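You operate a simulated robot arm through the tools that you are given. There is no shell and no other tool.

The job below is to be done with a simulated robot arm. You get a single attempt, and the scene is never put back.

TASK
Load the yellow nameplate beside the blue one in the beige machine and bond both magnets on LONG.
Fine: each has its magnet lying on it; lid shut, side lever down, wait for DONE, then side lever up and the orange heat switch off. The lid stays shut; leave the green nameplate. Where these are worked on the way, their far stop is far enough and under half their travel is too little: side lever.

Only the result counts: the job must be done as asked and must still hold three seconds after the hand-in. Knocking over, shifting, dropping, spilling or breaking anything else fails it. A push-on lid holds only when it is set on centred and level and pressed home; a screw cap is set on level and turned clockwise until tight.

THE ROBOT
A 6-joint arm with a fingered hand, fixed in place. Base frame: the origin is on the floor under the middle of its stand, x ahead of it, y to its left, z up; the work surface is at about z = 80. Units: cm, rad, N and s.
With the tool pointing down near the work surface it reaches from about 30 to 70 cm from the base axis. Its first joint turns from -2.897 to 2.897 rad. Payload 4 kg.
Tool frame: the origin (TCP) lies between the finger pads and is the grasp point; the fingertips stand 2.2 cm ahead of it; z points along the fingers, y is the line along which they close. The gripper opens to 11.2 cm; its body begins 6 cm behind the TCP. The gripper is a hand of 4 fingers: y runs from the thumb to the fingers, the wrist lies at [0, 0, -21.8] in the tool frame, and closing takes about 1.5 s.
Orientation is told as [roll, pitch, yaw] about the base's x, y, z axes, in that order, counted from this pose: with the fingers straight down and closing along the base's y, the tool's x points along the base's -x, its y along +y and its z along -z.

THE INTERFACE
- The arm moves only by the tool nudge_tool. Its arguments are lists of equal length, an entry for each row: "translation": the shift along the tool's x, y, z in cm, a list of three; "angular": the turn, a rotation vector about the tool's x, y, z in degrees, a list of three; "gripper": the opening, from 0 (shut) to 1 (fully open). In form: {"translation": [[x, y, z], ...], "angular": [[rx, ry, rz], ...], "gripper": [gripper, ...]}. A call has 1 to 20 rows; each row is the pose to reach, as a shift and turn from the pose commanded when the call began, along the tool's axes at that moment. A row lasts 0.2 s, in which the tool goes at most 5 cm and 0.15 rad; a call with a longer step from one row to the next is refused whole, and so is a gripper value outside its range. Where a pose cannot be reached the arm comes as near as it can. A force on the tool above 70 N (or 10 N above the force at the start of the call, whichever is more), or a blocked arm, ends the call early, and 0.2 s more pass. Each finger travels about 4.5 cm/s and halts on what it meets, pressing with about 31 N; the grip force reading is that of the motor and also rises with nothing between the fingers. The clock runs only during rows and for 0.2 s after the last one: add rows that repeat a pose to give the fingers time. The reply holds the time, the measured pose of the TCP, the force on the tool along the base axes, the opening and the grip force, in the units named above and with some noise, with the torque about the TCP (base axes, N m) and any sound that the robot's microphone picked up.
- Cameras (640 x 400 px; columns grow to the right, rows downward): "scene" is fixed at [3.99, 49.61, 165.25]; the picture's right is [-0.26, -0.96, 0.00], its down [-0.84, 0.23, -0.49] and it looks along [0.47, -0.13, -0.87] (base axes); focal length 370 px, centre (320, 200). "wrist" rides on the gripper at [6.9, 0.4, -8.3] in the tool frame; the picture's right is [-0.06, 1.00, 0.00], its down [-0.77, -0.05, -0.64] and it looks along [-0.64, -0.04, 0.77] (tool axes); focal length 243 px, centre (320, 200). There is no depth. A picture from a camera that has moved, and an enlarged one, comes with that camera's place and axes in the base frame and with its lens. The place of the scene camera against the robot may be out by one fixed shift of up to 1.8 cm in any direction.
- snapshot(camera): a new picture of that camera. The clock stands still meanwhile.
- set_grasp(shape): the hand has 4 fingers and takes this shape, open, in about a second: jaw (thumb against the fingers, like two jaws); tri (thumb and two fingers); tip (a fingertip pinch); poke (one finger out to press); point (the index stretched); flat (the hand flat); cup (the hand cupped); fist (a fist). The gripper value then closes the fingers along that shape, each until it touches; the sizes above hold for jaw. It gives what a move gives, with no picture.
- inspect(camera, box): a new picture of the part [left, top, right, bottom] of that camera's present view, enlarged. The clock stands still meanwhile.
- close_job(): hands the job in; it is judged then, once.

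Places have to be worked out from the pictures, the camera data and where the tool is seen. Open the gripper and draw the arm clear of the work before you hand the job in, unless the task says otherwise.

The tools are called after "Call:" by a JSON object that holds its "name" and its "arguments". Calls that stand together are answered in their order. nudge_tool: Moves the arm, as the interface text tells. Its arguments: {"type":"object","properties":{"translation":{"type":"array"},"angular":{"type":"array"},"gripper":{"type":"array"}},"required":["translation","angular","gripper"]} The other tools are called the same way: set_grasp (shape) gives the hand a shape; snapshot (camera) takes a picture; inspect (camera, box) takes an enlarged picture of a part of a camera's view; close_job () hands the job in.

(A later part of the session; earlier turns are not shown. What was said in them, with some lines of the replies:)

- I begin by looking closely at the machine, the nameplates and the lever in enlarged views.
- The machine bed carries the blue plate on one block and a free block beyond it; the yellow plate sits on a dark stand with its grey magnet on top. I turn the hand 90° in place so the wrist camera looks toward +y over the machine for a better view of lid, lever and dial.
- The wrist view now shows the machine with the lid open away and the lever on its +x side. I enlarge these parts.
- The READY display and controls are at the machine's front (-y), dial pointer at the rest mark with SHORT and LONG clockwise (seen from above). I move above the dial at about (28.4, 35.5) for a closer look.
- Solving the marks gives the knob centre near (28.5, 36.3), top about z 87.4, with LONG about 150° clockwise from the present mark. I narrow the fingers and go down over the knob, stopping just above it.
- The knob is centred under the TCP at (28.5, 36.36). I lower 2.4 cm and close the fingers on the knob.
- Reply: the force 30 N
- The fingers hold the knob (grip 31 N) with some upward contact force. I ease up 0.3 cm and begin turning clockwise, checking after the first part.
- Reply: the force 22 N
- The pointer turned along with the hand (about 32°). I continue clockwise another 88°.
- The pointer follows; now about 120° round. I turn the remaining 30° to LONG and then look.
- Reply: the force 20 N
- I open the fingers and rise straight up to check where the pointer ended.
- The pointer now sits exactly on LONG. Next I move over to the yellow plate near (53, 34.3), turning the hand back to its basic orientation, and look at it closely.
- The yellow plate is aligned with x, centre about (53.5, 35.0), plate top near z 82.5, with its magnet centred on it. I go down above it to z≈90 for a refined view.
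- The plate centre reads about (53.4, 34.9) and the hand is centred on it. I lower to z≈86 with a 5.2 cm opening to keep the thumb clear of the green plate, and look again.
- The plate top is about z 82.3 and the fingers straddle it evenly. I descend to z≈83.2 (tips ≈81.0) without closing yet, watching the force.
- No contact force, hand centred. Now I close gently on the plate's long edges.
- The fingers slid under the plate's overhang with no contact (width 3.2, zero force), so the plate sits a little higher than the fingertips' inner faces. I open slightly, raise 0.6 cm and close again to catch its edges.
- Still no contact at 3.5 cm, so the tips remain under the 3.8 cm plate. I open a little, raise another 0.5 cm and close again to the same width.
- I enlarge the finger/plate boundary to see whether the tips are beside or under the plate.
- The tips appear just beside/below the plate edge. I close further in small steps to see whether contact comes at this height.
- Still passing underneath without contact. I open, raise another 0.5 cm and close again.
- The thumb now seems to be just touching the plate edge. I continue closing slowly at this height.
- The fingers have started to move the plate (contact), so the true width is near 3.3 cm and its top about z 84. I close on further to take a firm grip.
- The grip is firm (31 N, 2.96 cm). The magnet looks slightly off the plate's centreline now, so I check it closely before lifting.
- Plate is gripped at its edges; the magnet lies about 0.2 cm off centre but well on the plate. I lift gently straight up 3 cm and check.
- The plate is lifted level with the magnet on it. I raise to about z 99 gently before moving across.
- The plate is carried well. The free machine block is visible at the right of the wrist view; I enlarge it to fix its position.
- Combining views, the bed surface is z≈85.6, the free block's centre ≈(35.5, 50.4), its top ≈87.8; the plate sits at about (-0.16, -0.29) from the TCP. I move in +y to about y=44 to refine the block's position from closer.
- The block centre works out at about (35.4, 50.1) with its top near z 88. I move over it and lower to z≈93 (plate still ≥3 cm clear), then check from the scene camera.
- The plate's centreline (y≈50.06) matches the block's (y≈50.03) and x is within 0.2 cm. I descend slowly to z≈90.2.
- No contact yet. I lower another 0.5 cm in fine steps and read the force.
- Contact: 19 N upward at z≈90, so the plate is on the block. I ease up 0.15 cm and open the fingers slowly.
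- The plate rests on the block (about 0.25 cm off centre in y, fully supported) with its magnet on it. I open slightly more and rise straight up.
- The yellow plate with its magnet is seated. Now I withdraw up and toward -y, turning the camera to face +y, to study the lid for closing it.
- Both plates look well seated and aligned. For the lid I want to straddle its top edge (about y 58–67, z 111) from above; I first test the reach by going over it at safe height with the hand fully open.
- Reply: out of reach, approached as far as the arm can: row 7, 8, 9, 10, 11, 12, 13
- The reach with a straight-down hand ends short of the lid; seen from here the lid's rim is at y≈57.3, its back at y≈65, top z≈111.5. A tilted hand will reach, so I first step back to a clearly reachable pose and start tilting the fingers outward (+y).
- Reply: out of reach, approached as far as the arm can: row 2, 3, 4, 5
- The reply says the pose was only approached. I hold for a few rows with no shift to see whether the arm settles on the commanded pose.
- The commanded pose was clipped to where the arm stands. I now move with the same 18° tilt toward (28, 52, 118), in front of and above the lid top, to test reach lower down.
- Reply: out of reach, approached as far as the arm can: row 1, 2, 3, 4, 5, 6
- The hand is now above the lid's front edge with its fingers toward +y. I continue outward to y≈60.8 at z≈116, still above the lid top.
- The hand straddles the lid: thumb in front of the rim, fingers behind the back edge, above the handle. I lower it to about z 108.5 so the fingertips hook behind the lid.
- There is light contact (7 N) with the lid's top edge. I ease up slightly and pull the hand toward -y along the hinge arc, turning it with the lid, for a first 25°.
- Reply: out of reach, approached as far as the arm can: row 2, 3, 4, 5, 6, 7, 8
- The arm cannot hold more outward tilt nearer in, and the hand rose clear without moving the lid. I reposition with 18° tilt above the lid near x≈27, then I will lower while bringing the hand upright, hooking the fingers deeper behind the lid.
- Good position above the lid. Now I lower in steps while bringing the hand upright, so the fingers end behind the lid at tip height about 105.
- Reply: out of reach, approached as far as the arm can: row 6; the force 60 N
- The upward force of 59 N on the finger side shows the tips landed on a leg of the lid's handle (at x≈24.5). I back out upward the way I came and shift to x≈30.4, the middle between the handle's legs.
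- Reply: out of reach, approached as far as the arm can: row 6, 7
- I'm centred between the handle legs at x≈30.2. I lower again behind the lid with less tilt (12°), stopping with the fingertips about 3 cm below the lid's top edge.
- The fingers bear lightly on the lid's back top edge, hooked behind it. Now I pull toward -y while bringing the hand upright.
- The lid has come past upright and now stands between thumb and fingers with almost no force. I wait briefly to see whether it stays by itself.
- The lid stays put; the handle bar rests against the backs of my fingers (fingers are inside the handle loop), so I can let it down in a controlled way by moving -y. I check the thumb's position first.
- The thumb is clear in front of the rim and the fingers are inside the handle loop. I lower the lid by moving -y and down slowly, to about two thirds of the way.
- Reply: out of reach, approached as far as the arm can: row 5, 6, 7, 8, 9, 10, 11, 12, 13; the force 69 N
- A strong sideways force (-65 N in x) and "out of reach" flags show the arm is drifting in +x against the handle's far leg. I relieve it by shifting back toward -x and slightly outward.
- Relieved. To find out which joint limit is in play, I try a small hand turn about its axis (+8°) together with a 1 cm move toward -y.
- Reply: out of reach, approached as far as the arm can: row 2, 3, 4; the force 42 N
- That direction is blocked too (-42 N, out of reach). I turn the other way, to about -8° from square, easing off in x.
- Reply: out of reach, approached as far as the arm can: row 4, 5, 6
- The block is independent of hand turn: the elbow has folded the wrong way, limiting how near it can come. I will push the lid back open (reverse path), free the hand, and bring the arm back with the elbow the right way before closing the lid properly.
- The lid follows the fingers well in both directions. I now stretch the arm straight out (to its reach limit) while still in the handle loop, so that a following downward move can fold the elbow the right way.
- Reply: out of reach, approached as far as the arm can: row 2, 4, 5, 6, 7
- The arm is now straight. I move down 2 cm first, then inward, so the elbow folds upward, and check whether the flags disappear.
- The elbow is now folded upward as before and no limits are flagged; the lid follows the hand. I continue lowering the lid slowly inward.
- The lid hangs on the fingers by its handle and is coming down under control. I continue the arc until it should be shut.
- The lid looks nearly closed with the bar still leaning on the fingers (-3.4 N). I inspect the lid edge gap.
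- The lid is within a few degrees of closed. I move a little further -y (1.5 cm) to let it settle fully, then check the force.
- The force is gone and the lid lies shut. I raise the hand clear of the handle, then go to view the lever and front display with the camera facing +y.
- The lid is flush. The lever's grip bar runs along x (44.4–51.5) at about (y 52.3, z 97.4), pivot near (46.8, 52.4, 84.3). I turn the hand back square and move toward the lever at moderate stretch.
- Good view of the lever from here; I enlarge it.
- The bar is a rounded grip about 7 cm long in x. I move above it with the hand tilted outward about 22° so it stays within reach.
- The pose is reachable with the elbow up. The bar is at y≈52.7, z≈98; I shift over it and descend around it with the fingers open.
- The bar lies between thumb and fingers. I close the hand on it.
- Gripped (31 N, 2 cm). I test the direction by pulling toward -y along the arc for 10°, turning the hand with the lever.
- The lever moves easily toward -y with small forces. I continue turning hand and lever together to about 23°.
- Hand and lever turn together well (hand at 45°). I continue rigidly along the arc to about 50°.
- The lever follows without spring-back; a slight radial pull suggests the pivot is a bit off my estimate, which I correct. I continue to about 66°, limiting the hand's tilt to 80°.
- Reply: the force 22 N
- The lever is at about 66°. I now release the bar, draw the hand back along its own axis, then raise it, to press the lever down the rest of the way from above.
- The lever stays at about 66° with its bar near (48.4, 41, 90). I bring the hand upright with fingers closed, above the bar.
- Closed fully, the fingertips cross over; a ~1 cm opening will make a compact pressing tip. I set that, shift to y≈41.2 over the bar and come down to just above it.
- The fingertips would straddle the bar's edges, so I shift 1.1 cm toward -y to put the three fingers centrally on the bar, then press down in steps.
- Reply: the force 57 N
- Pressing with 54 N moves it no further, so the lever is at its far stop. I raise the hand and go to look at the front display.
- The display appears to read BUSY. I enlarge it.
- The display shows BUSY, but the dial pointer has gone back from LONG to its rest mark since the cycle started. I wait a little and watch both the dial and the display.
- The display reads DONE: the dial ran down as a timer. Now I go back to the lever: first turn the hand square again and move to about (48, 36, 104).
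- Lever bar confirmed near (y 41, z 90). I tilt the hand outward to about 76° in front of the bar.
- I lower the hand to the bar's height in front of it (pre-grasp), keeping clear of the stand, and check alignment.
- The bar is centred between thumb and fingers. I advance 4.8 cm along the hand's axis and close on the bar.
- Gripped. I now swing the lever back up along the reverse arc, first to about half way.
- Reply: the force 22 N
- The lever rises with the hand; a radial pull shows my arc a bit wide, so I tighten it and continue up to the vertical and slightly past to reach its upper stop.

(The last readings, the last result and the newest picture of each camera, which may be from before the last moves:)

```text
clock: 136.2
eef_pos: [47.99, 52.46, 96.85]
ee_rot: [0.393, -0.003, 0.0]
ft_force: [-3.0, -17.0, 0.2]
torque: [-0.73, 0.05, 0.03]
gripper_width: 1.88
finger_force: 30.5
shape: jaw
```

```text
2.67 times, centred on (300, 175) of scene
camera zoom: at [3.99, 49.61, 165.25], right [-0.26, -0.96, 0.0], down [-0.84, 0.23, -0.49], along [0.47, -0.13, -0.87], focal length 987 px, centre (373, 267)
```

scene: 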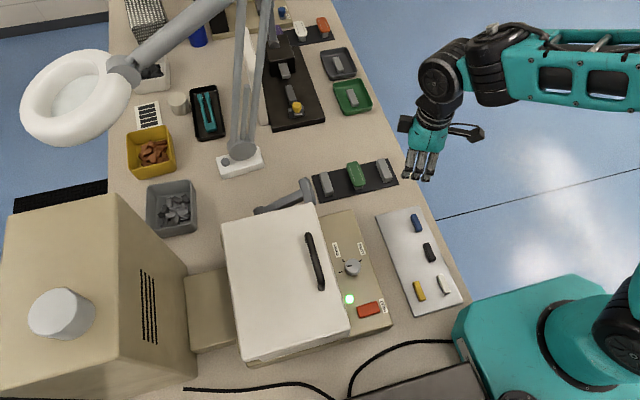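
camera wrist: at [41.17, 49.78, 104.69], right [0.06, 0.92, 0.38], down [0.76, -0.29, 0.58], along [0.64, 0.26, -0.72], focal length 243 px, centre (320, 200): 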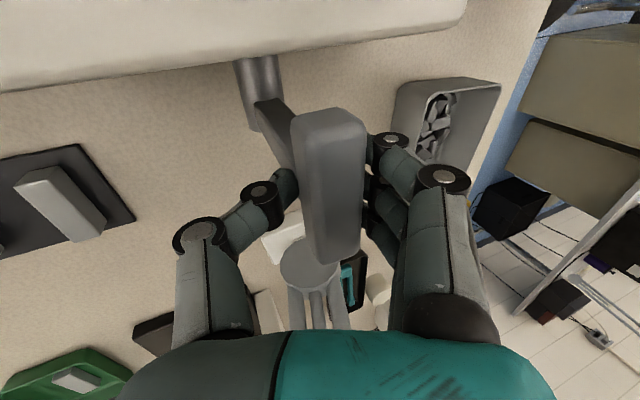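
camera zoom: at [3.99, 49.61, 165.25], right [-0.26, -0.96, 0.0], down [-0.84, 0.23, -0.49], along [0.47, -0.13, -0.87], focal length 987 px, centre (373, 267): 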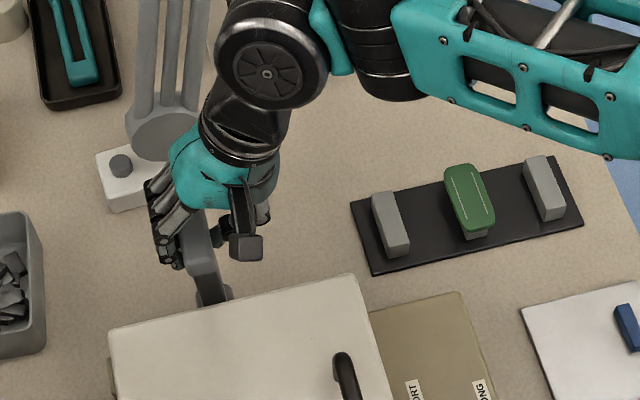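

The -17 N reaction shows the lever is against its upper stop, back in its original position. I open the fingers and rise straight up off the bar.

Call:
{"name": "nudge_tool", "arguments": {"translation": [[0, 0, 0], [0, 0, 0], [0, 0, 0], [0, 0, 0], [0, 0, 0], [0, 0.4, -0.9], [0, 1.15, -2.8], [0, 1.9, -4.6], [0, 2.68, -6.47], [0, 2.68, -6.47]], "angular": [[0, 0, 0], [0, 0, 0], [0, 0, 0], [0, 0, 0], [0, 0, 0], [0, 0, 0], [0, 0, 0], [0, 0, 0], [0, 0, 0], [0, 0, 0]], "gripper": [0.2, 0.3, 0.42, 0.52, 0.58, 0.58, 0.58, 0.58, 0.58, 0.58]}}

Call:
{"name": "snapshot", "arguments": {"camera": "wrist"}}

Call:
{"name": "snapshot", "arguments": {"camera": "scene"}}

```text
clock: 138.4
eef_pos: [48.15, 52.49, 104.06]
ee_rot: [0.395, -0.002, -0.001]
ft_force: [-0.4, -0.9, -0.2]
torque: [-0.01, 0.0, 0.02]
gripper_width: 6.45
finger_force: 0.0
shape: jaw
```

```text
taken
camera wrist: at [41.23, 49.7, 111.7], right [0.06, 0.92, 0.38], down [0.76, -0.29, 0.58], along [0.64, 0.26, -0.72], focal length 243 px, centre (320, 200)
```

wrist: 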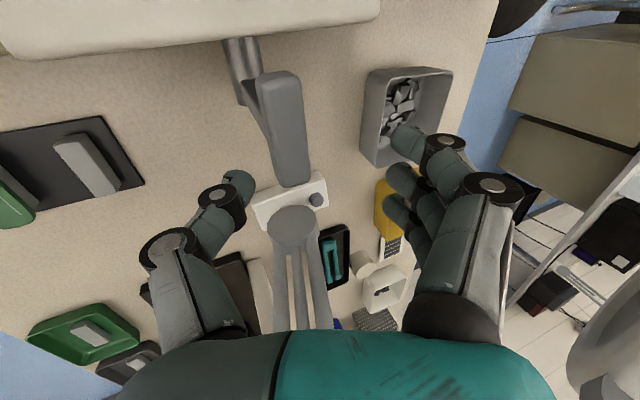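

```text
taken
```

scene: 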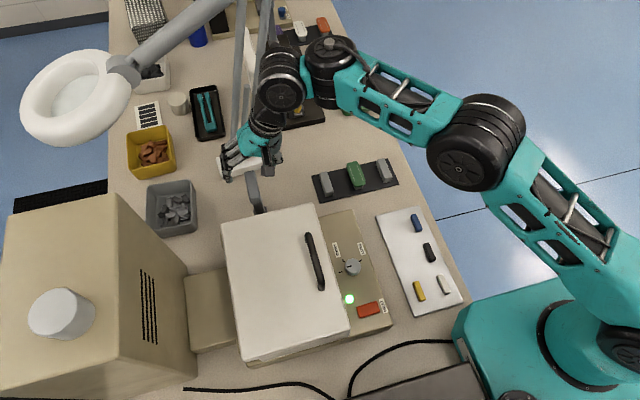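

The lever is up again. I withdraw from it toward a neutral pose before going to the heat switch.

Call:
{"name": "nudge_tool", "arguments": {"translation": [[0.2, -1.5, -1.8], [0.5, -3.5, -3], [0.9, -5.7, -4.3], [1.3, -8, -5.7], [1.8, -10.2, -7], [2.15, -12.2, -8.3], [2.15, -12.2, -8.3]], "angular": [[2, 0, 0], [6, 0, 0], [10, 0, 0], [15, 0, 0], [19, 0, 0], [22.6, 0, 0], [22.6, 0, 0]], "gripper": [0.5, 0.5, 0.5, 0.5, 0.5, 0.5, 0.5]}}

Call:
{"name": "inspect", "arguments": {"camera": "scene", "box": [220, 140, 400, 340]}}

```text
clock: 140.0
eef_pos: [45.99, 38.11, 106.96]
ee_rot: [-0.001, -0.001, 0.001]
ft_force: [0.2, -0.3, 0.4]
torque: [0.0, -0.01, 0.04]
gripper_width: 5.67
finger_force: 0.0
shape: jaw
```

```text
2.00 times, centred on (310, 240) of scene
camera zoom: at [3.99, 49.61, 165.25], right [-0.26, -0.96, 0.0], down [-0.84, 0.23, -0.49], along [0.47, -0.13, -0.87], focal length 740 px, centre (340, 120)
```

zoom: 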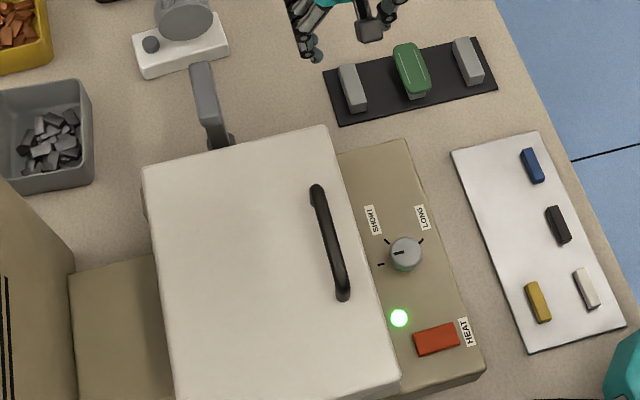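

Everything is in place; lever up, lid shut. I move toward the heat switch with the camera turned to +y for a close look.

Call:
{"name": "nudge_tool", "arguments": {"translation": [[1.8, -1, 0], [3.6, -2, 0], [5.4, -3, 0], [7.2, -4, -0.5], [9, -5, -0.5], [10.8, -6, -1], [12.6, -7, -1], [14.4, -8, -1], [16.2, -9, -1], [18, -10, -1], [20, -11, -1], [22, -12, -1], [22, -12, -1]], "angular": [[0, 0, -7.5], [0, 0, -15], [0, 0, -22.5], [0, 0, -30], [0, 0, -37.5], [0, 0, -45], [0, 0, -52.5], [0, 0, -60], [0, 0, -67.5], [0, 0, -75], [0, 0, -82.5], [0, 0, -90], [0, 0, -90]], "gripper": [0.5, 0.5, 0.5, 0.5, 0.5, 0.5, 0.5, 0.5, 0.5, 0.5, 0.5, 0.5, 0.5]}}

Call:
{"name": "snapshot", "arguments": {"camera": "wrist"}}

Call:
{"name": "snapshot", "arguments": {"camera": "scene"}}

```text
clock: 142.8
eef_pos: [24.11, 26.06, 107.76]
ee_rot: [-0.001, 0.002, 1.574]
ft_force: [-0.9, 0.9, -0.2]
torque: [0.0, -0.02, -0.03]
gripper_width: 5.67
finger_force: 0.1
shape: jaw
```

```text
taken
camera wrist: at [23.63, 19.1, 116.05], right [-1.0, 0.06, 0.0], down [0.05, 0.77, 0.64], along [0.04, 0.64, -0.77], focal length 243 px, centre (320, 200)
```

wrist: 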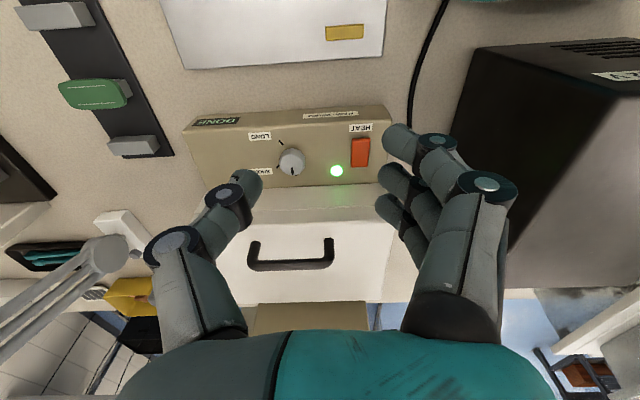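

```text
taken
```

scene: 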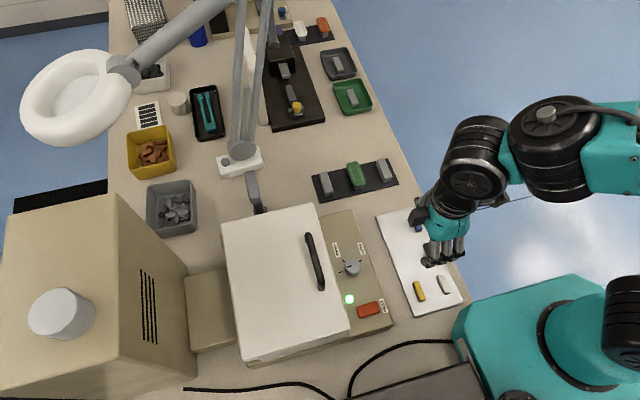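

Call:
{"name": "inspect", "arguments": {"camera": "wrist", "box": [310, 100, 410, 200]}}

Call:
{"name": "inspect", "arguments": {"camera": "scene", "box": [340, 285, 400, 335]}}

```text
4.00 times, centred on (360, 150) of wrist
camera zoom: at [23.63, 19.1, 116.05], right [-1.0, 0.06, 0.0], down [0.05, 0.77, 0.64], along [0.04, 0.64, -0.77], focal length 970 px, centre (160, 400)
```

zoom: 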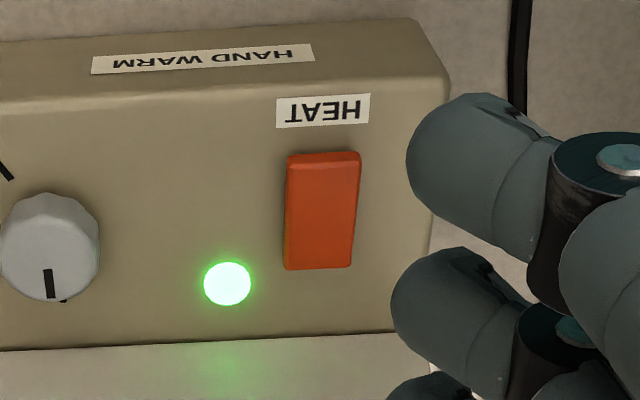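

```text
8.00 times, centred on (370, 310) of scene
camera zoom: at [3.99, 49.61, 165.25], right [-0.26, -0.96, 0.0], down [-0.84, 0.23, -0.49], along [0.47, -0.13, -0.87], focal length 2960 px, centre (-80, -680)
```

zoom: 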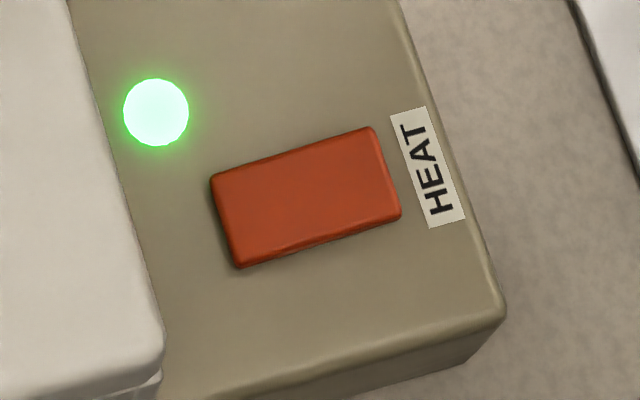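

I zoom in closer on the switch to see which end is raised.

Call:
{"name": "inspect", "arguments": {"camera": "scene", "box": [354, 298, 388, 322]}}

Call:
{"name": "inspect", "arguments": {"camera": "wrist", "box": [345, 128, 377, 175]}}

```text
16.00 times, centred on (371, 310) of scene
camera zoom: at [3.99, 49.61, 165.25], right [-0.26, -0.96, 0.0], down [-0.84, 0.23, -0.49], along [0.47, -0.13, -0.87], focal length 5920 px, centre (-496, -1560)
```

zoom: 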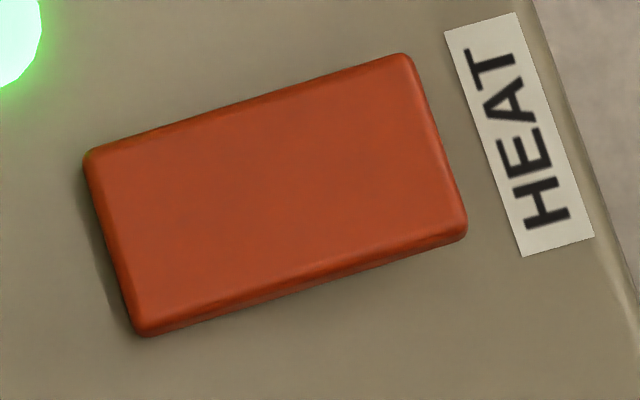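

```text
8.51 times, centred on (361, 152) of wrist
camera zoom: at [23.63, 19.1, 116.05], right [-1.0, 0.06, 0.0], down [0.05, 0.77, 0.64], along [0.04, 0.64, -0.77], focal length 2065 px, centre (-29, 613)
```

zoom: 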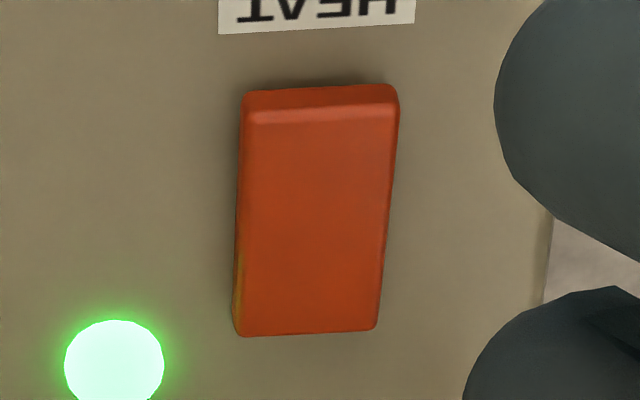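

The tilt is hard to judge from here. I switch the hand to the one-finger "poke" shape and look where its tip is.

Call:
{"name": "set_grasp", "arguments": {"shape": "poke"}}

Call:
{"name": "snapshot", "arguments": {"camera": "wrist"}}

Call:
{"name": "inspect", "arguments": {"camera": "scene", "box": [380, 100, 540, 300]}}

```text
clock: 143.7
eef_pos: [24.14, 25.98, 107.86]
ee_rot: [-0.001, 0.0, 1.571]
ft_force: [-0.2, -0.3, -0.5]
torque: [-0.01, -0.02, -0.02]
gripper_width: 0.01
finger_force: 0.1
shape: poke
```

```text
taken
camera wrist: at [23.65, 19.12, 116.05], right [-1.0, 0.06, 0.0], down [0.05, 0.77, 0.64], along [0.04, 0.64, -0.77], focal length 243 px, centre (320, 200)
```

wrist: 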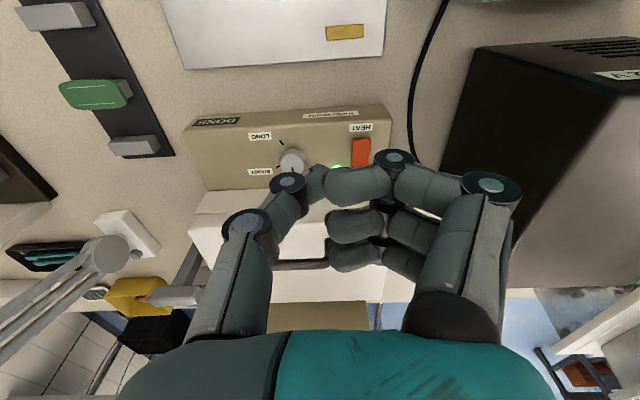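

```text
2.00 times, centred on (460, 200) of scene
camera zoom: at [3.99, 49.61, 165.25], right [-0.26, -0.96, 0.0], down [-0.84, 0.23, -0.49], along [0.47, -0.13, -0.87], focal length 740 px, centre (40, 200)
```

zoom: 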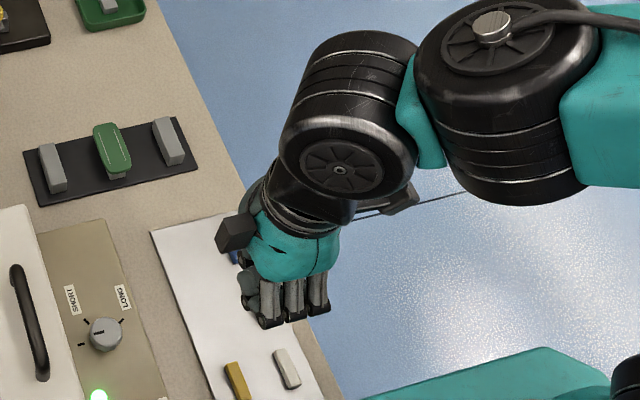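

All fingers look curled here; I try the "point" shape to compare.

Call:
{"name": "set_grasp", "arguments": {"shape": "point"}}

Call:
{"name": "snapshot", "arguments": {"camera": "wrist"}}

Call:
{"name": "inspect", "arguments": {"camera": "scene", "box": [380, 150, 500, 300]}}

```text
clock: 144.6
eef_pos: [24.06, 26.14, 107.86]
ee_rot: [-0.002, 0.001, 1.57]
ft_force: [1.0, 0.8, 0.0]
torque: [0.02, -0.02, 0.02]
gripper_width: 10.57
finger_force: 0.0
shape: point
```

```text
taken
camera wrist: at [23.65, 19.12, 116.05], right [-1.0, 0.06, 0.0], down [0.05, 0.77, 0.64], along [0.04, 0.64, -0.77], focal length 243 px, centre (320, 200)
```

wrist: 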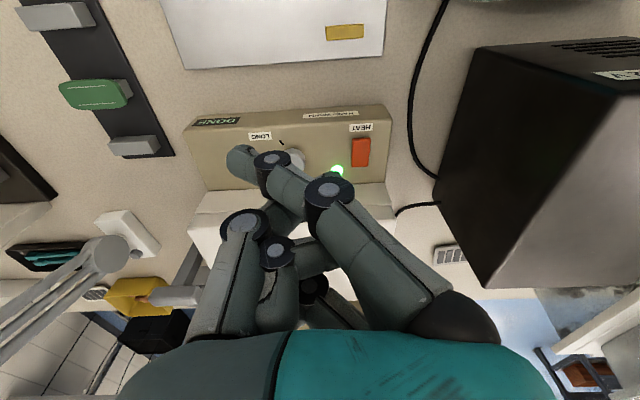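

```text
2.67 times, centred on (440, 225) of scene
camera zoom: at [3.99, 49.61, 165.25], right [-0.26, -0.96, 0.0], down [-0.84, 0.23, -0.49], along [0.47, -0.13, -0.87], focal length 987 px, centre (0, 133)
```

zoom: 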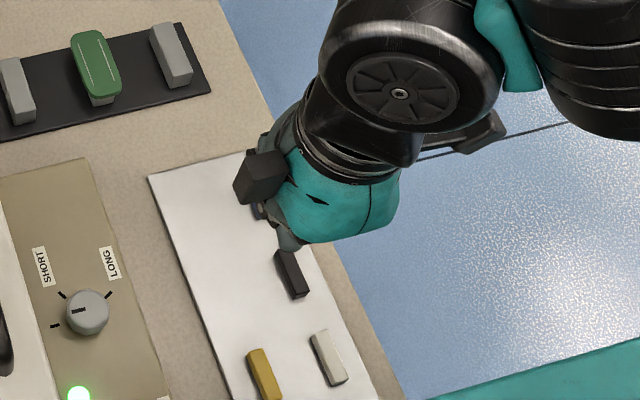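

I go back to the jaw shape, and move closer to the switch for a clear view of its tilt.

Call:
{"name": "set_grasp", "arguments": {"shape": "jaw"}}

Call:
{"name": "nudge_tool", "arguments": {"translation": [[0, 1, 1.5], [0, 2, 3], [0, 3, 5], [0, 4, 7], [0, 4.6, 9], [0, 4.6, 10], [0, 4.6, 10]], "angular": [[0, 0, 0], [0, 0, 0], [0, 0, 0], [0, 0, 0], [0, 0, 0], [0, 0, 0], [0, 0, 0]], "gripper": [1, 1, 1, 1, 1, 1, 1]}}

Call:
{"name": "snapshot", "arguments": {"camera": "wrist"}}

Call:
{"name": "inspect", "arguments": {"camera": "wrist", "box": [260, 100, 380, 220]}}

```text
clock: 145.5
eef_pos: [24.09, 26.07, 107.79]
ee_rot: [-0.004, 0.0, 1.571]
ft_force: [-0.2, 0.1, 0.0]
torque: [0.0, -0.01, 0.02]
gripper_width: 11.2
finger_force: 0.1
shape: jaw
```

```text
clock: 147.1
eef_pos: [19.28, 26.12, 97.65]
ee_rot: [-0.003, -0.002, 1.571]
ft_force: [0.2, -1.4, -0.6]
torque: [-0.02, 0.02, 0.02]
gripper_width: 11.18
finger_force: 0.0
shape: jaw
```

```text
taken
camera wrist: at [19.05, 19.25, 105.96], right [-1.0, 0.06, 0.0], down [0.05, 0.77, 0.64], along [0.04, 0.64, -0.77], focal length 243 px, centre (320, 200)
```

wrist: 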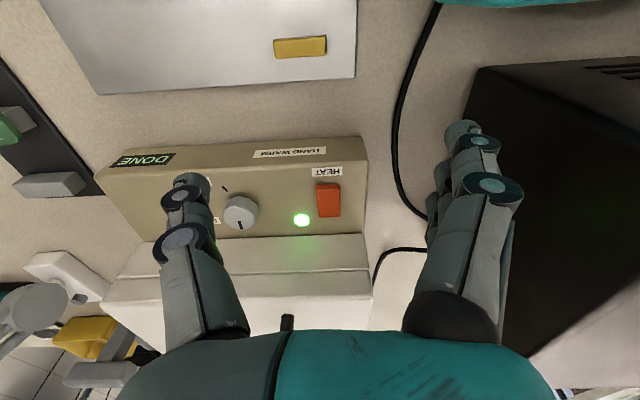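

```text
3.33 times, centred on (320, 160) of wrist
camera zoom: at [19.05, 19.25, 105.96], right [-1.0, 0.06, 0.0], down [0.05, 0.77, 0.64], along [0.04, 0.64, -0.77], focal length 809 px, centre (320, 333)
```

zoom: 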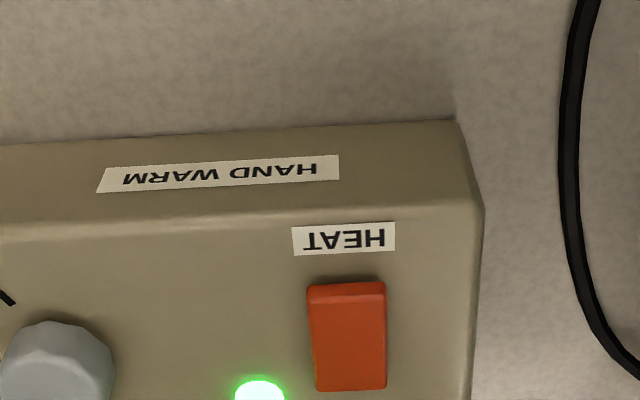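

The long edges of the switch slope relative to the panel: the end next to the HEAT label (-y, about y 34) is raised, so that end must be pressed for off. I turn the hand square with the fingers on the +y side and come above that end.

Call:
{"name": "nudge_tool", "arguments": {"translation": [[-0.4, 0, 0], [-0.8, 0, 0], [-1.2, 0, 0], [-1.6, 0, 0], [-2, 0, 0.2], [-2.4, 0.1, 0.4], [-2.8, 0.1, 0.6], [-3.2, 0.1, 0.8], [-3.6, 0.1, 1], [-4, 0.1, 1.3], [-4.3, 0.13, 1.5], [-4.3, 0.13, 1.5], [-4.3, 0.13, 1.5]], "angular": [[0, 0, 7.5], [0, 0, 15], [0, 0, 22.5], [0, 0, 30], [0, 0, 37.5], [0, 0, 45], [0, 0, 52.5], [0, 0, 60], [0, 0, 67.5], [0, 0, 75], [0, 0, 82.5], [0, 0, 90], [0, 0, 90]], "gripper": [1, 1, 0.9, 0.8, 0.7, 0.6, 0.6, 0.6, 0.6, 0.6, 0.6, 0.6, 0.6]}}

Call:
{"name": "snapshot", "arguments": {"camera": "wrist"}}

Call:
{"name": "snapshot", "arguments": {"camera": "scene"}}

```text
clock: 149.9
eef_pos: [19.19, 30.44, 96.24]
ee_rot: [0.001, -0.001, 0.0]
ft_force: [0.3, 0.2, 0.0]
torque: [0.0, 0.02, -0.01]
gripper_width: 6.78
finger_force: 0.0
shape: jaw
```

```text
taken
camera wrist: at [12.32, 30.88, 104.53], right [0.06, 1.0, 0.0], down [0.76, -0.05, 0.64], along [0.64, -0.04, -0.77], focal length 243 px, centre (320, 200)
```

wrist: 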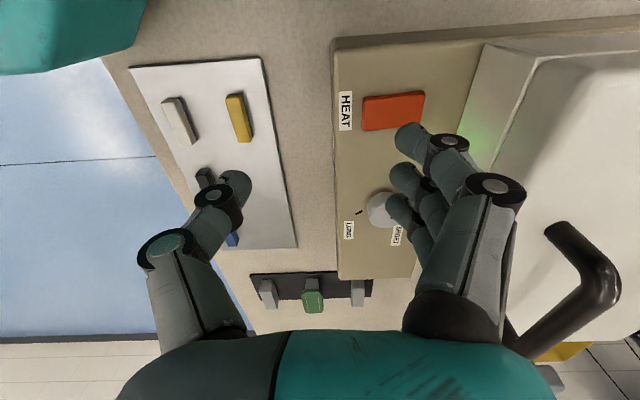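

```text
taken
```

scene: 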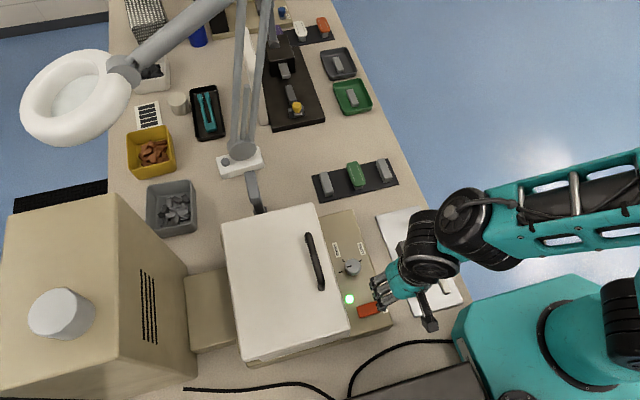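

From this side view I can see the switch's side; I enlarge it to confirm the tilt.

Call:
{"name": "inspect", "arguments": {"camera": "wrist", "box": [330, 70, 450, 160]}}

Call:
{"name": "inspect", "arguments": {"camera": "scene", "box": [330, 230, 450, 340]}}

```text
4.44 times, centred on (390, 115) of wrist
camera zoom: at [12.32, 30.88, 104.53], right [0.06, 1.0, 0.0], down [0.76, -0.05, 0.64], along [0.64, -0.04, -0.77], focal length 1078 px, centre (9, 578)
```

zoom: 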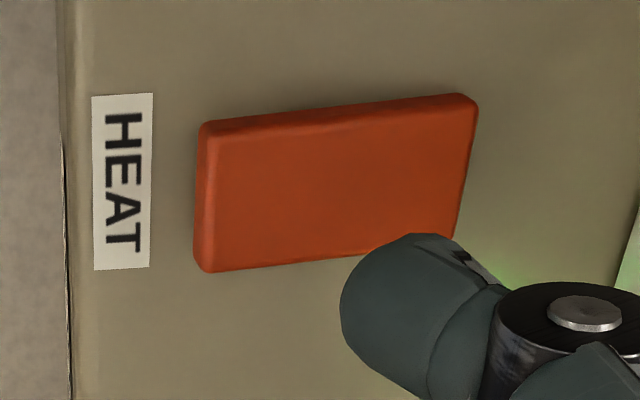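

```text
3.64 times, centred on (390, 285) of scene
camera zoom: at [3.99, 49.61, 165.25], right [-0.26, -0.96, 0.0], down [-0.84, 0.23, -0.49], along [0.47, -0.13, -0.87], focal length 1346 px, centre (66, -109)
```

zoom: 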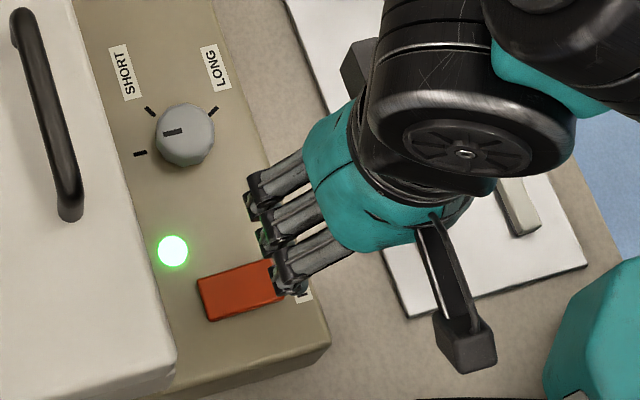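

Confirmed: the -y end (by the label) is raised. The middle fingertip is over it at (19.2, 34.6); I descend to just above the switch.

Call:
{"name": "nudge_tool", "arguments": {"translation": [[0, 0, 1.5], [0, 0, 3], [0, 0, 4.5], [0, 0, 5.6], [0, 0, 6.2], [0, 0, 6.2]], "angular": [[0, 0, 0], [0, 0, 0], [0, 0, 0], [0, 0, 0], [0, 0, 0], [0, 0, 0]], "gripper": [0.6, 0.6, 0.6, 0.6, 0.6, 0.6]}}

Call:
{"name": "snapshot", "arguments": {"camera": "wrist"}}

Call:
{"name": "inspect", "arguments": {"camera": "scene", "box": [330, 230, 450, 340]}}

```text
clock: 151.3
eef_pos: [19.31, 30.43, 90.03]
ee_rot: [-0.001, -0.001, 0.0]
ft_force: [0.5, -0.1, -0.2]
torque: [0.01, 0.02, 0.02]
gripper_width: 6.76
finger_force: 0.1
shape: jaw
```

```text
taken
camera wrist: at [12.35, 30.81, 98.29], right [0.06, 1.0, 0.0], down [0.76, -0.05, 0.64], along [0.64, -0.04, -0.77], focal length 243 px, centre (320, 200)
```

wrist: 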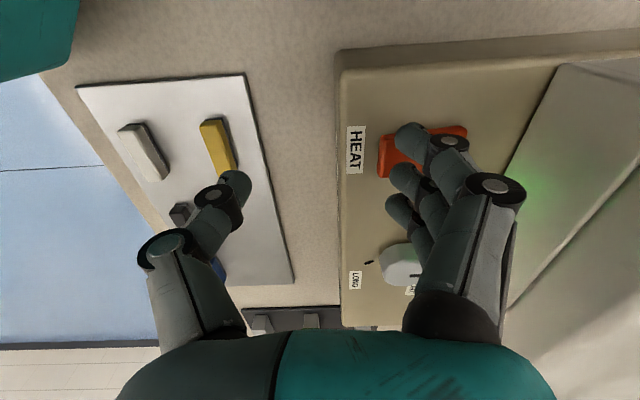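

```text
3.64 times, centred on (390, 285) of scene
camera zoom: at [3.99, 49.61, 165.25], right [-0.26, -0.96, 0.0], down [-0.84, 0.23, -0.49], along [0.47, -0.13, -0.87], focal length 1346 px, centre (66, -109)
```

zoom: 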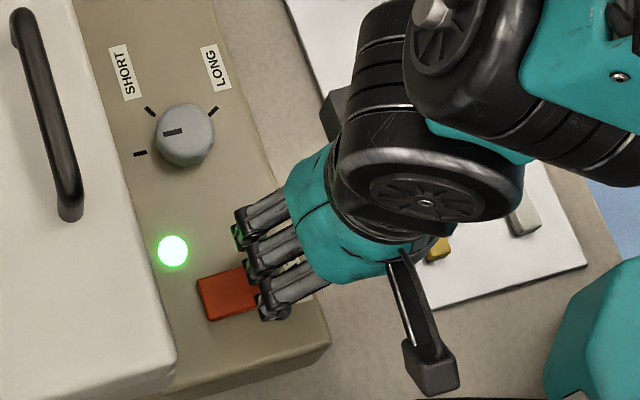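

The middle fingertip is just above the raised end. I shift 0.3 cm in -x and press down in small steps.

Call:
{"name": "nudge_tool", "arguments": {"translation": [[0.3, 0, 0], [0.3, 0, 0.4], [0.3, 0, 0.8], [0.3, 0, 1.2], [0.3, 0, 1.2]], "angular": [[0, 0, 0], [0, 0, 0], [0, 0, 0], [0, 0, 0], [0, 0, 0]], "gripper": [0.6, 0.6, 0.6, 0.6, 0.6]}}

Call:
{"name": "inspect", "arguments": {"camera": "scene", "box": [330, 230, 450, 340]}}

Call:
{"name": "inspect", "arguments": {"camera": "wrist", "box": [330, 70, 530, 220]}}

```text
clock: 152.5
eef_pos: [19.0, 30.5, 88.86]
ee_rot: [0.003, -0.002, 0.002]
ft_force: [-3.8, -1.3, 16.6]
torque: [0.69, 0.07, 0.12]
gripper_width: 6.69
finger_force: 0.1
shape: jaw
```

```text
3.64 times, centred on (390, 285) of scene
camera zoom: at [3.99, 49.61, 165.25], right [-0.26, -0.96, 0.0], down [-0.84, 0.23, -0.49], along [0.47, -0.13, -0.87], focal length 1346 px, centre (66, -109)
```

zoom: 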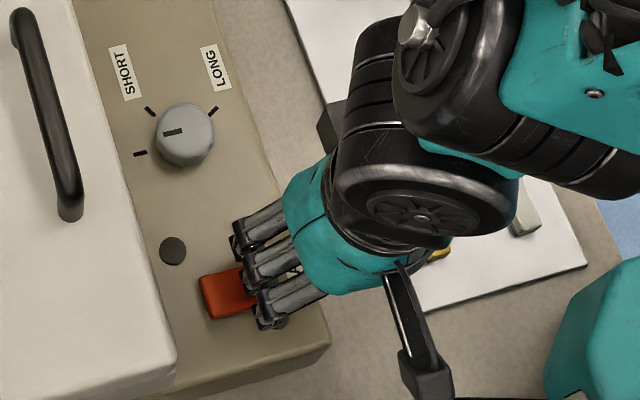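

```text
2.67 times, centred on (430, 145) of wrist
camera zoom: at [12.08, 30.86, 97.13], right [0.06, 1.0, 0.0], down [0.76, -0.05, 0.64], along [0.64, -0.04, -0.77], focal length 647 px, centre (27, 347)
```

zoom: 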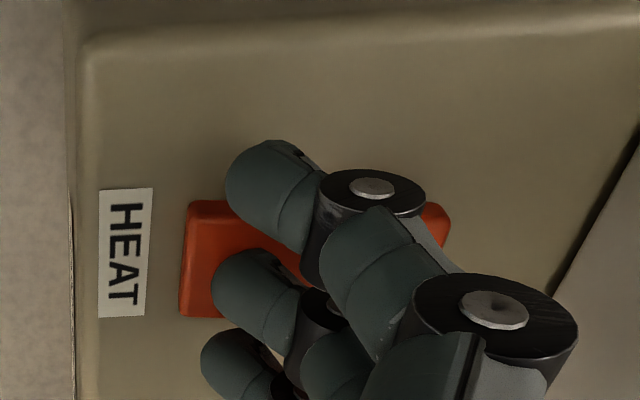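

The green lamp went out: heat is off. I rise straight up and check that it stays so.

Call:
{"name": "nudge_tool", "arguments": {"translation": [[0, 0, 0.15], [0, 0, 0.15], [0, 0, -1], [0, 0, -3], [0, 0, -6], [0, -2, -9], [0, -4, -12], [0, -4, -12]], "angular": [[0, 0, 0], [0, 0, 0], [0, 0, 0], [0, 0, 0], [0, 0, 0], [0, 0, 0], [0, 0, 0], [0, 0, 0]], "gripper": [0.6, 0.6, 0.6, 0.6, 0.6, 0.6, 0.6, 0.6]}}

Call:
{"name": "inspect", "arguments": {"camera": "scene", "box": [310, 220, 420, 340]}}

Call:
{"name": "inspect", "arguments": {"camera": "wrist", "box": [320, 60, 480, 200]}}

Call:
{"name": "snapshot", "arguments": {"camera": "scene"}}

```text
clock: 154.3
eef_pos: [18.98, 26.3, 100.94]
ee_rot: [0.0, -0.001, 0.001]
ft_force: [0.5, -0.1, -0.7]
torque: [0.02, 0.02, -0.01]
gripper_width: 6.76
finger_force: 0.0
shape: jaw
```

```text
3.33 times, centred on (365, 280) of scene
camera zoom: at [3.99, 49.61, 165.25], right [-0.26, -0.96, 0.0], down [-0.84, 0.23, -0.49], along [0.47, -0.13, -0.87], focal length 1233 px, centre (170, -67)
```

zoom: 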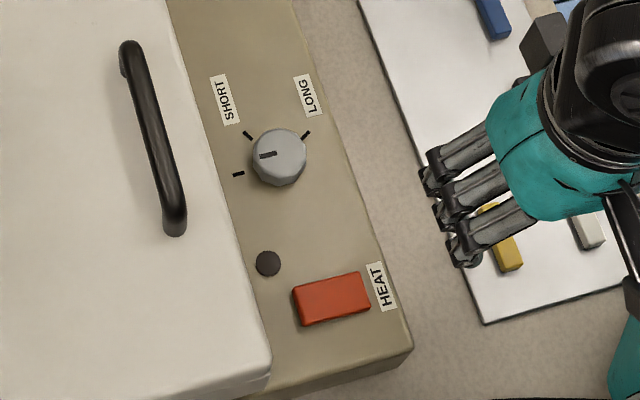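

```text
2.86 times, centred on (400, 130) of wrist
camera zoom: at [12.05, 26.74, 109.15], right [0.06, 1.0, 0.0], down [0.76, -0.05, 0.64], along [0.64, -0.04, -0.77], focal length 693 px, centre (91, 400)
```

zoom: 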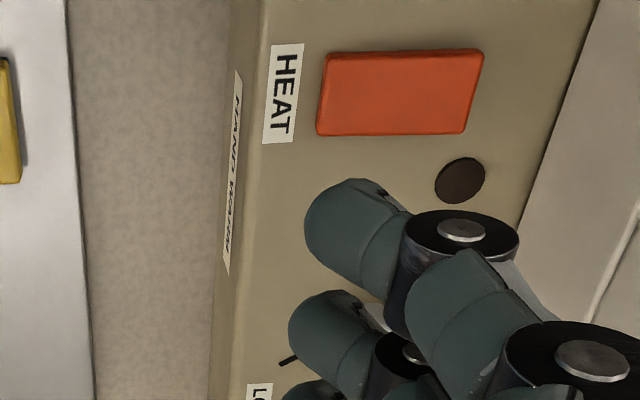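

```text
taken
```

scene: 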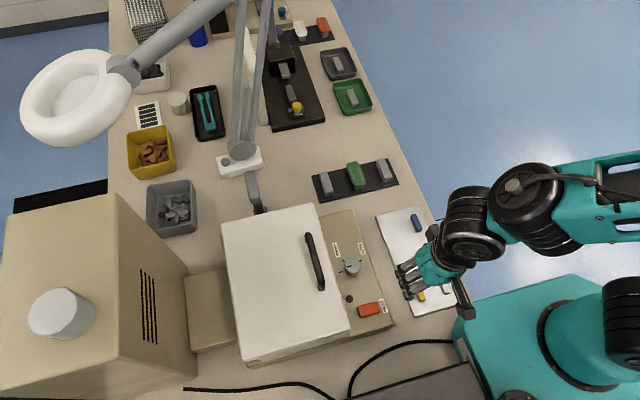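

The lamp stays off and the rocker now tilts the other way. I draw the arm up and away toward its starting pose with the hand open, then check everything.

Call:
{"name": "nudge_tool", "arguments": {"translation": [[0, 0, -4], [-1, 0, -8], [-3, -0.3, -12], [-5, -0.6, -16], [-7.5, -1, -19], [-10, -1.3, -22], [-12.4, -1.6, -25], [-12.4, -1.6, -25]], "angular": [[0, 0, 0], [0, 0, 0], [0, 0, 0], [0, 0, 0], [0, 0, 0], [0, 0, 0], [0, 0, 0], [0, 0, 0]], "gripper": [0.6, 0.7, 0.8, 0.9, 1, 1, 1, 1]}}

Call:
{"name": "snapshot", "arguments": {"camera": "scene"}}

Call:
{"name": "snapshot", "arguments": {"camera": "wrist"}}

Call:
{"name": "inspect", "arguments": {"camera": "scene", "box": [200, 130, 480, 370]}}

```text
clock: 156.1
eef_pos: [31.28, 24.82, 126.11]
ee_rot: [0.0, -0.001, 0.002]
ft_force: [0.6, 0.8, 0.6]
torque: [-0.02, 0.03, 0.03]
gripper_width: 11.18
finger_force: 0.1
shape: jaw
```

```text
taken
```

scene: 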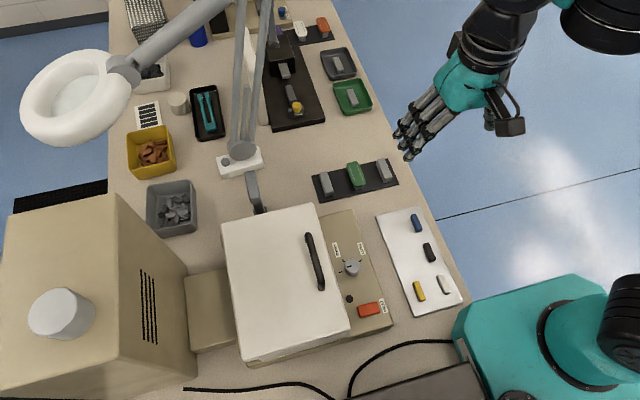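

```text
taken
camera wrist: at [24.42, 25.34, 134.29], right [0.06, 1.0, 0.0], down [0.76, -0.05, 0.64], along [0.64, -0.04, -0.77], focal length 243 px, centre (320, 200)
```

wrist: 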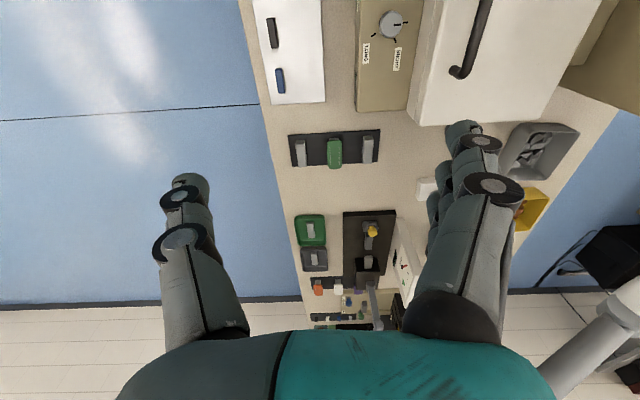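

```text
1.67 times, centred on (340, 250) of scene
camera zoom: at [3.99, 49.61, 165.25], right [-0.26, -0.96, 0.0], down [-0.84, 0.23, -0.49], along [0.47, -0.13, -0.87], focal length 617 px, centre (287, 117)
```

zoom: 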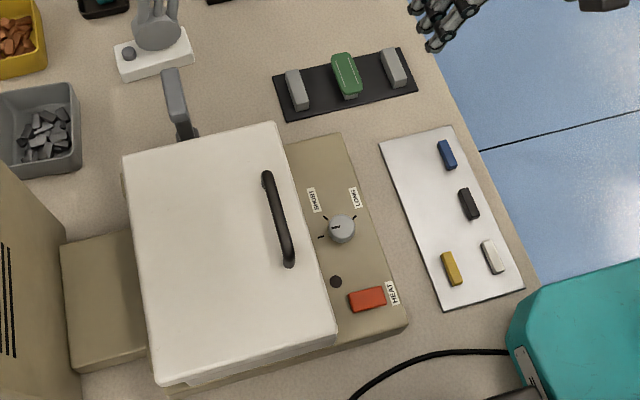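

I compare the stand and the lever with the opening pictures, and look at the display once more.

Call:
{"name": "inspect", "arguments": {"camera": "scene", "box": [300, 140, 410, 210]}}

Call:
{"name": "inspect", "arguments": {"camera": "scene", "box": [130, 150, 290, 260]}}

Call:
{"name": "inspect", "arguments": {"camera": "scene", "box": [220, 300, 400, 370]}}

```text
5.71 times, centred on (355, 175) of scene
camera zoom: at [3.99, 49.61, 165.25], right [-0.26, -0.96, 0.0], down [-0.84, 0.23, -0.49], along [0.47, -0.13, -0.87], focal length 2114 px, centre (120, 343)
```

zoom: 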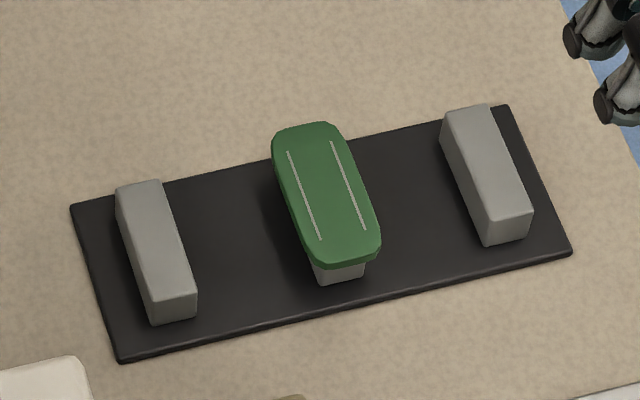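

```text
3.64 times, centred on (210, 205) of scene
camera zoom: at [3.99, 49.61, 165.25], right [-0.26, -0.96, 0.0], down [-0.84, 0.23, -0.49], along [0.47, -0.13, -0.87], focal length 1346 px, centre (720, 182)
```

zoom: 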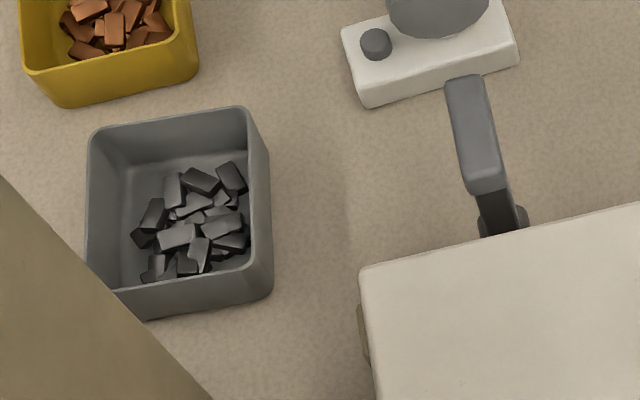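

```text
3.56 times, centred on (310, 335) of scene
camera zoom: at [3.99, 49.61, 165.25], right [-0.26, -0.96, 0.0], down [-0.84, 0.23, -0.49], along [0.47, -0.13, -0.87], focal length 1316 px, centre (356, -280)
```

zoom: 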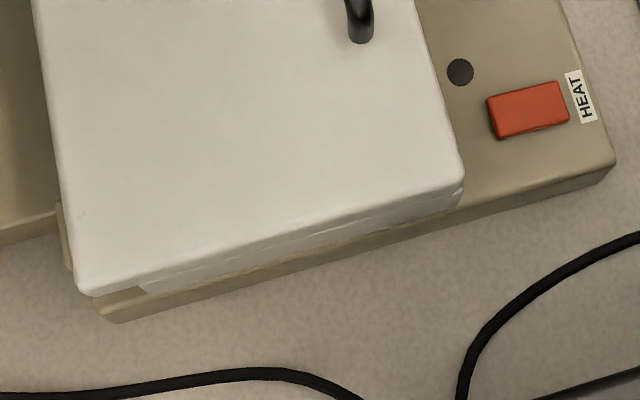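

The green plate is untouched, the lever is exactly where it stood at first, the lid is shut flush, DONE was reached and the heat is off. The arm is clear with the hand open, so I hand the job in.

Call:
{"name": "close_job", "arguments": {}}

```text
The job is handed in.
```

The yellow nameplate is loaded beside the blue one and the machine ran its cycle on LONG to DONE. I've handed the job in; no verdict has come back yet.

- **Loading:** The yellow plate rests fully on the free block, about 0.3 cm off centre. Its magnet lies on it, about 0.2 cm off the plate's centreline.
- **Bonding:** The dial was on LONG before the lever went down. The lever went down to its stop and the display went from BUSY to DONE. The dial had run back to its start mark by itself while BUSY was still showing.
- **End state:** The side lever is back up at its original stop and the lid is shut. The orange heat switch is off and its lamp is out. The dial is at its start mark.
- **Everything else:** The green nameplate and its stand look the same as in the first picture. In the last picture nothing else looked moved or knocked over. The arm is drawn clear with the hand open.

While I was closing the lid, the hand pressed hard on its handle (about 60 N) twice. I saw no damage.
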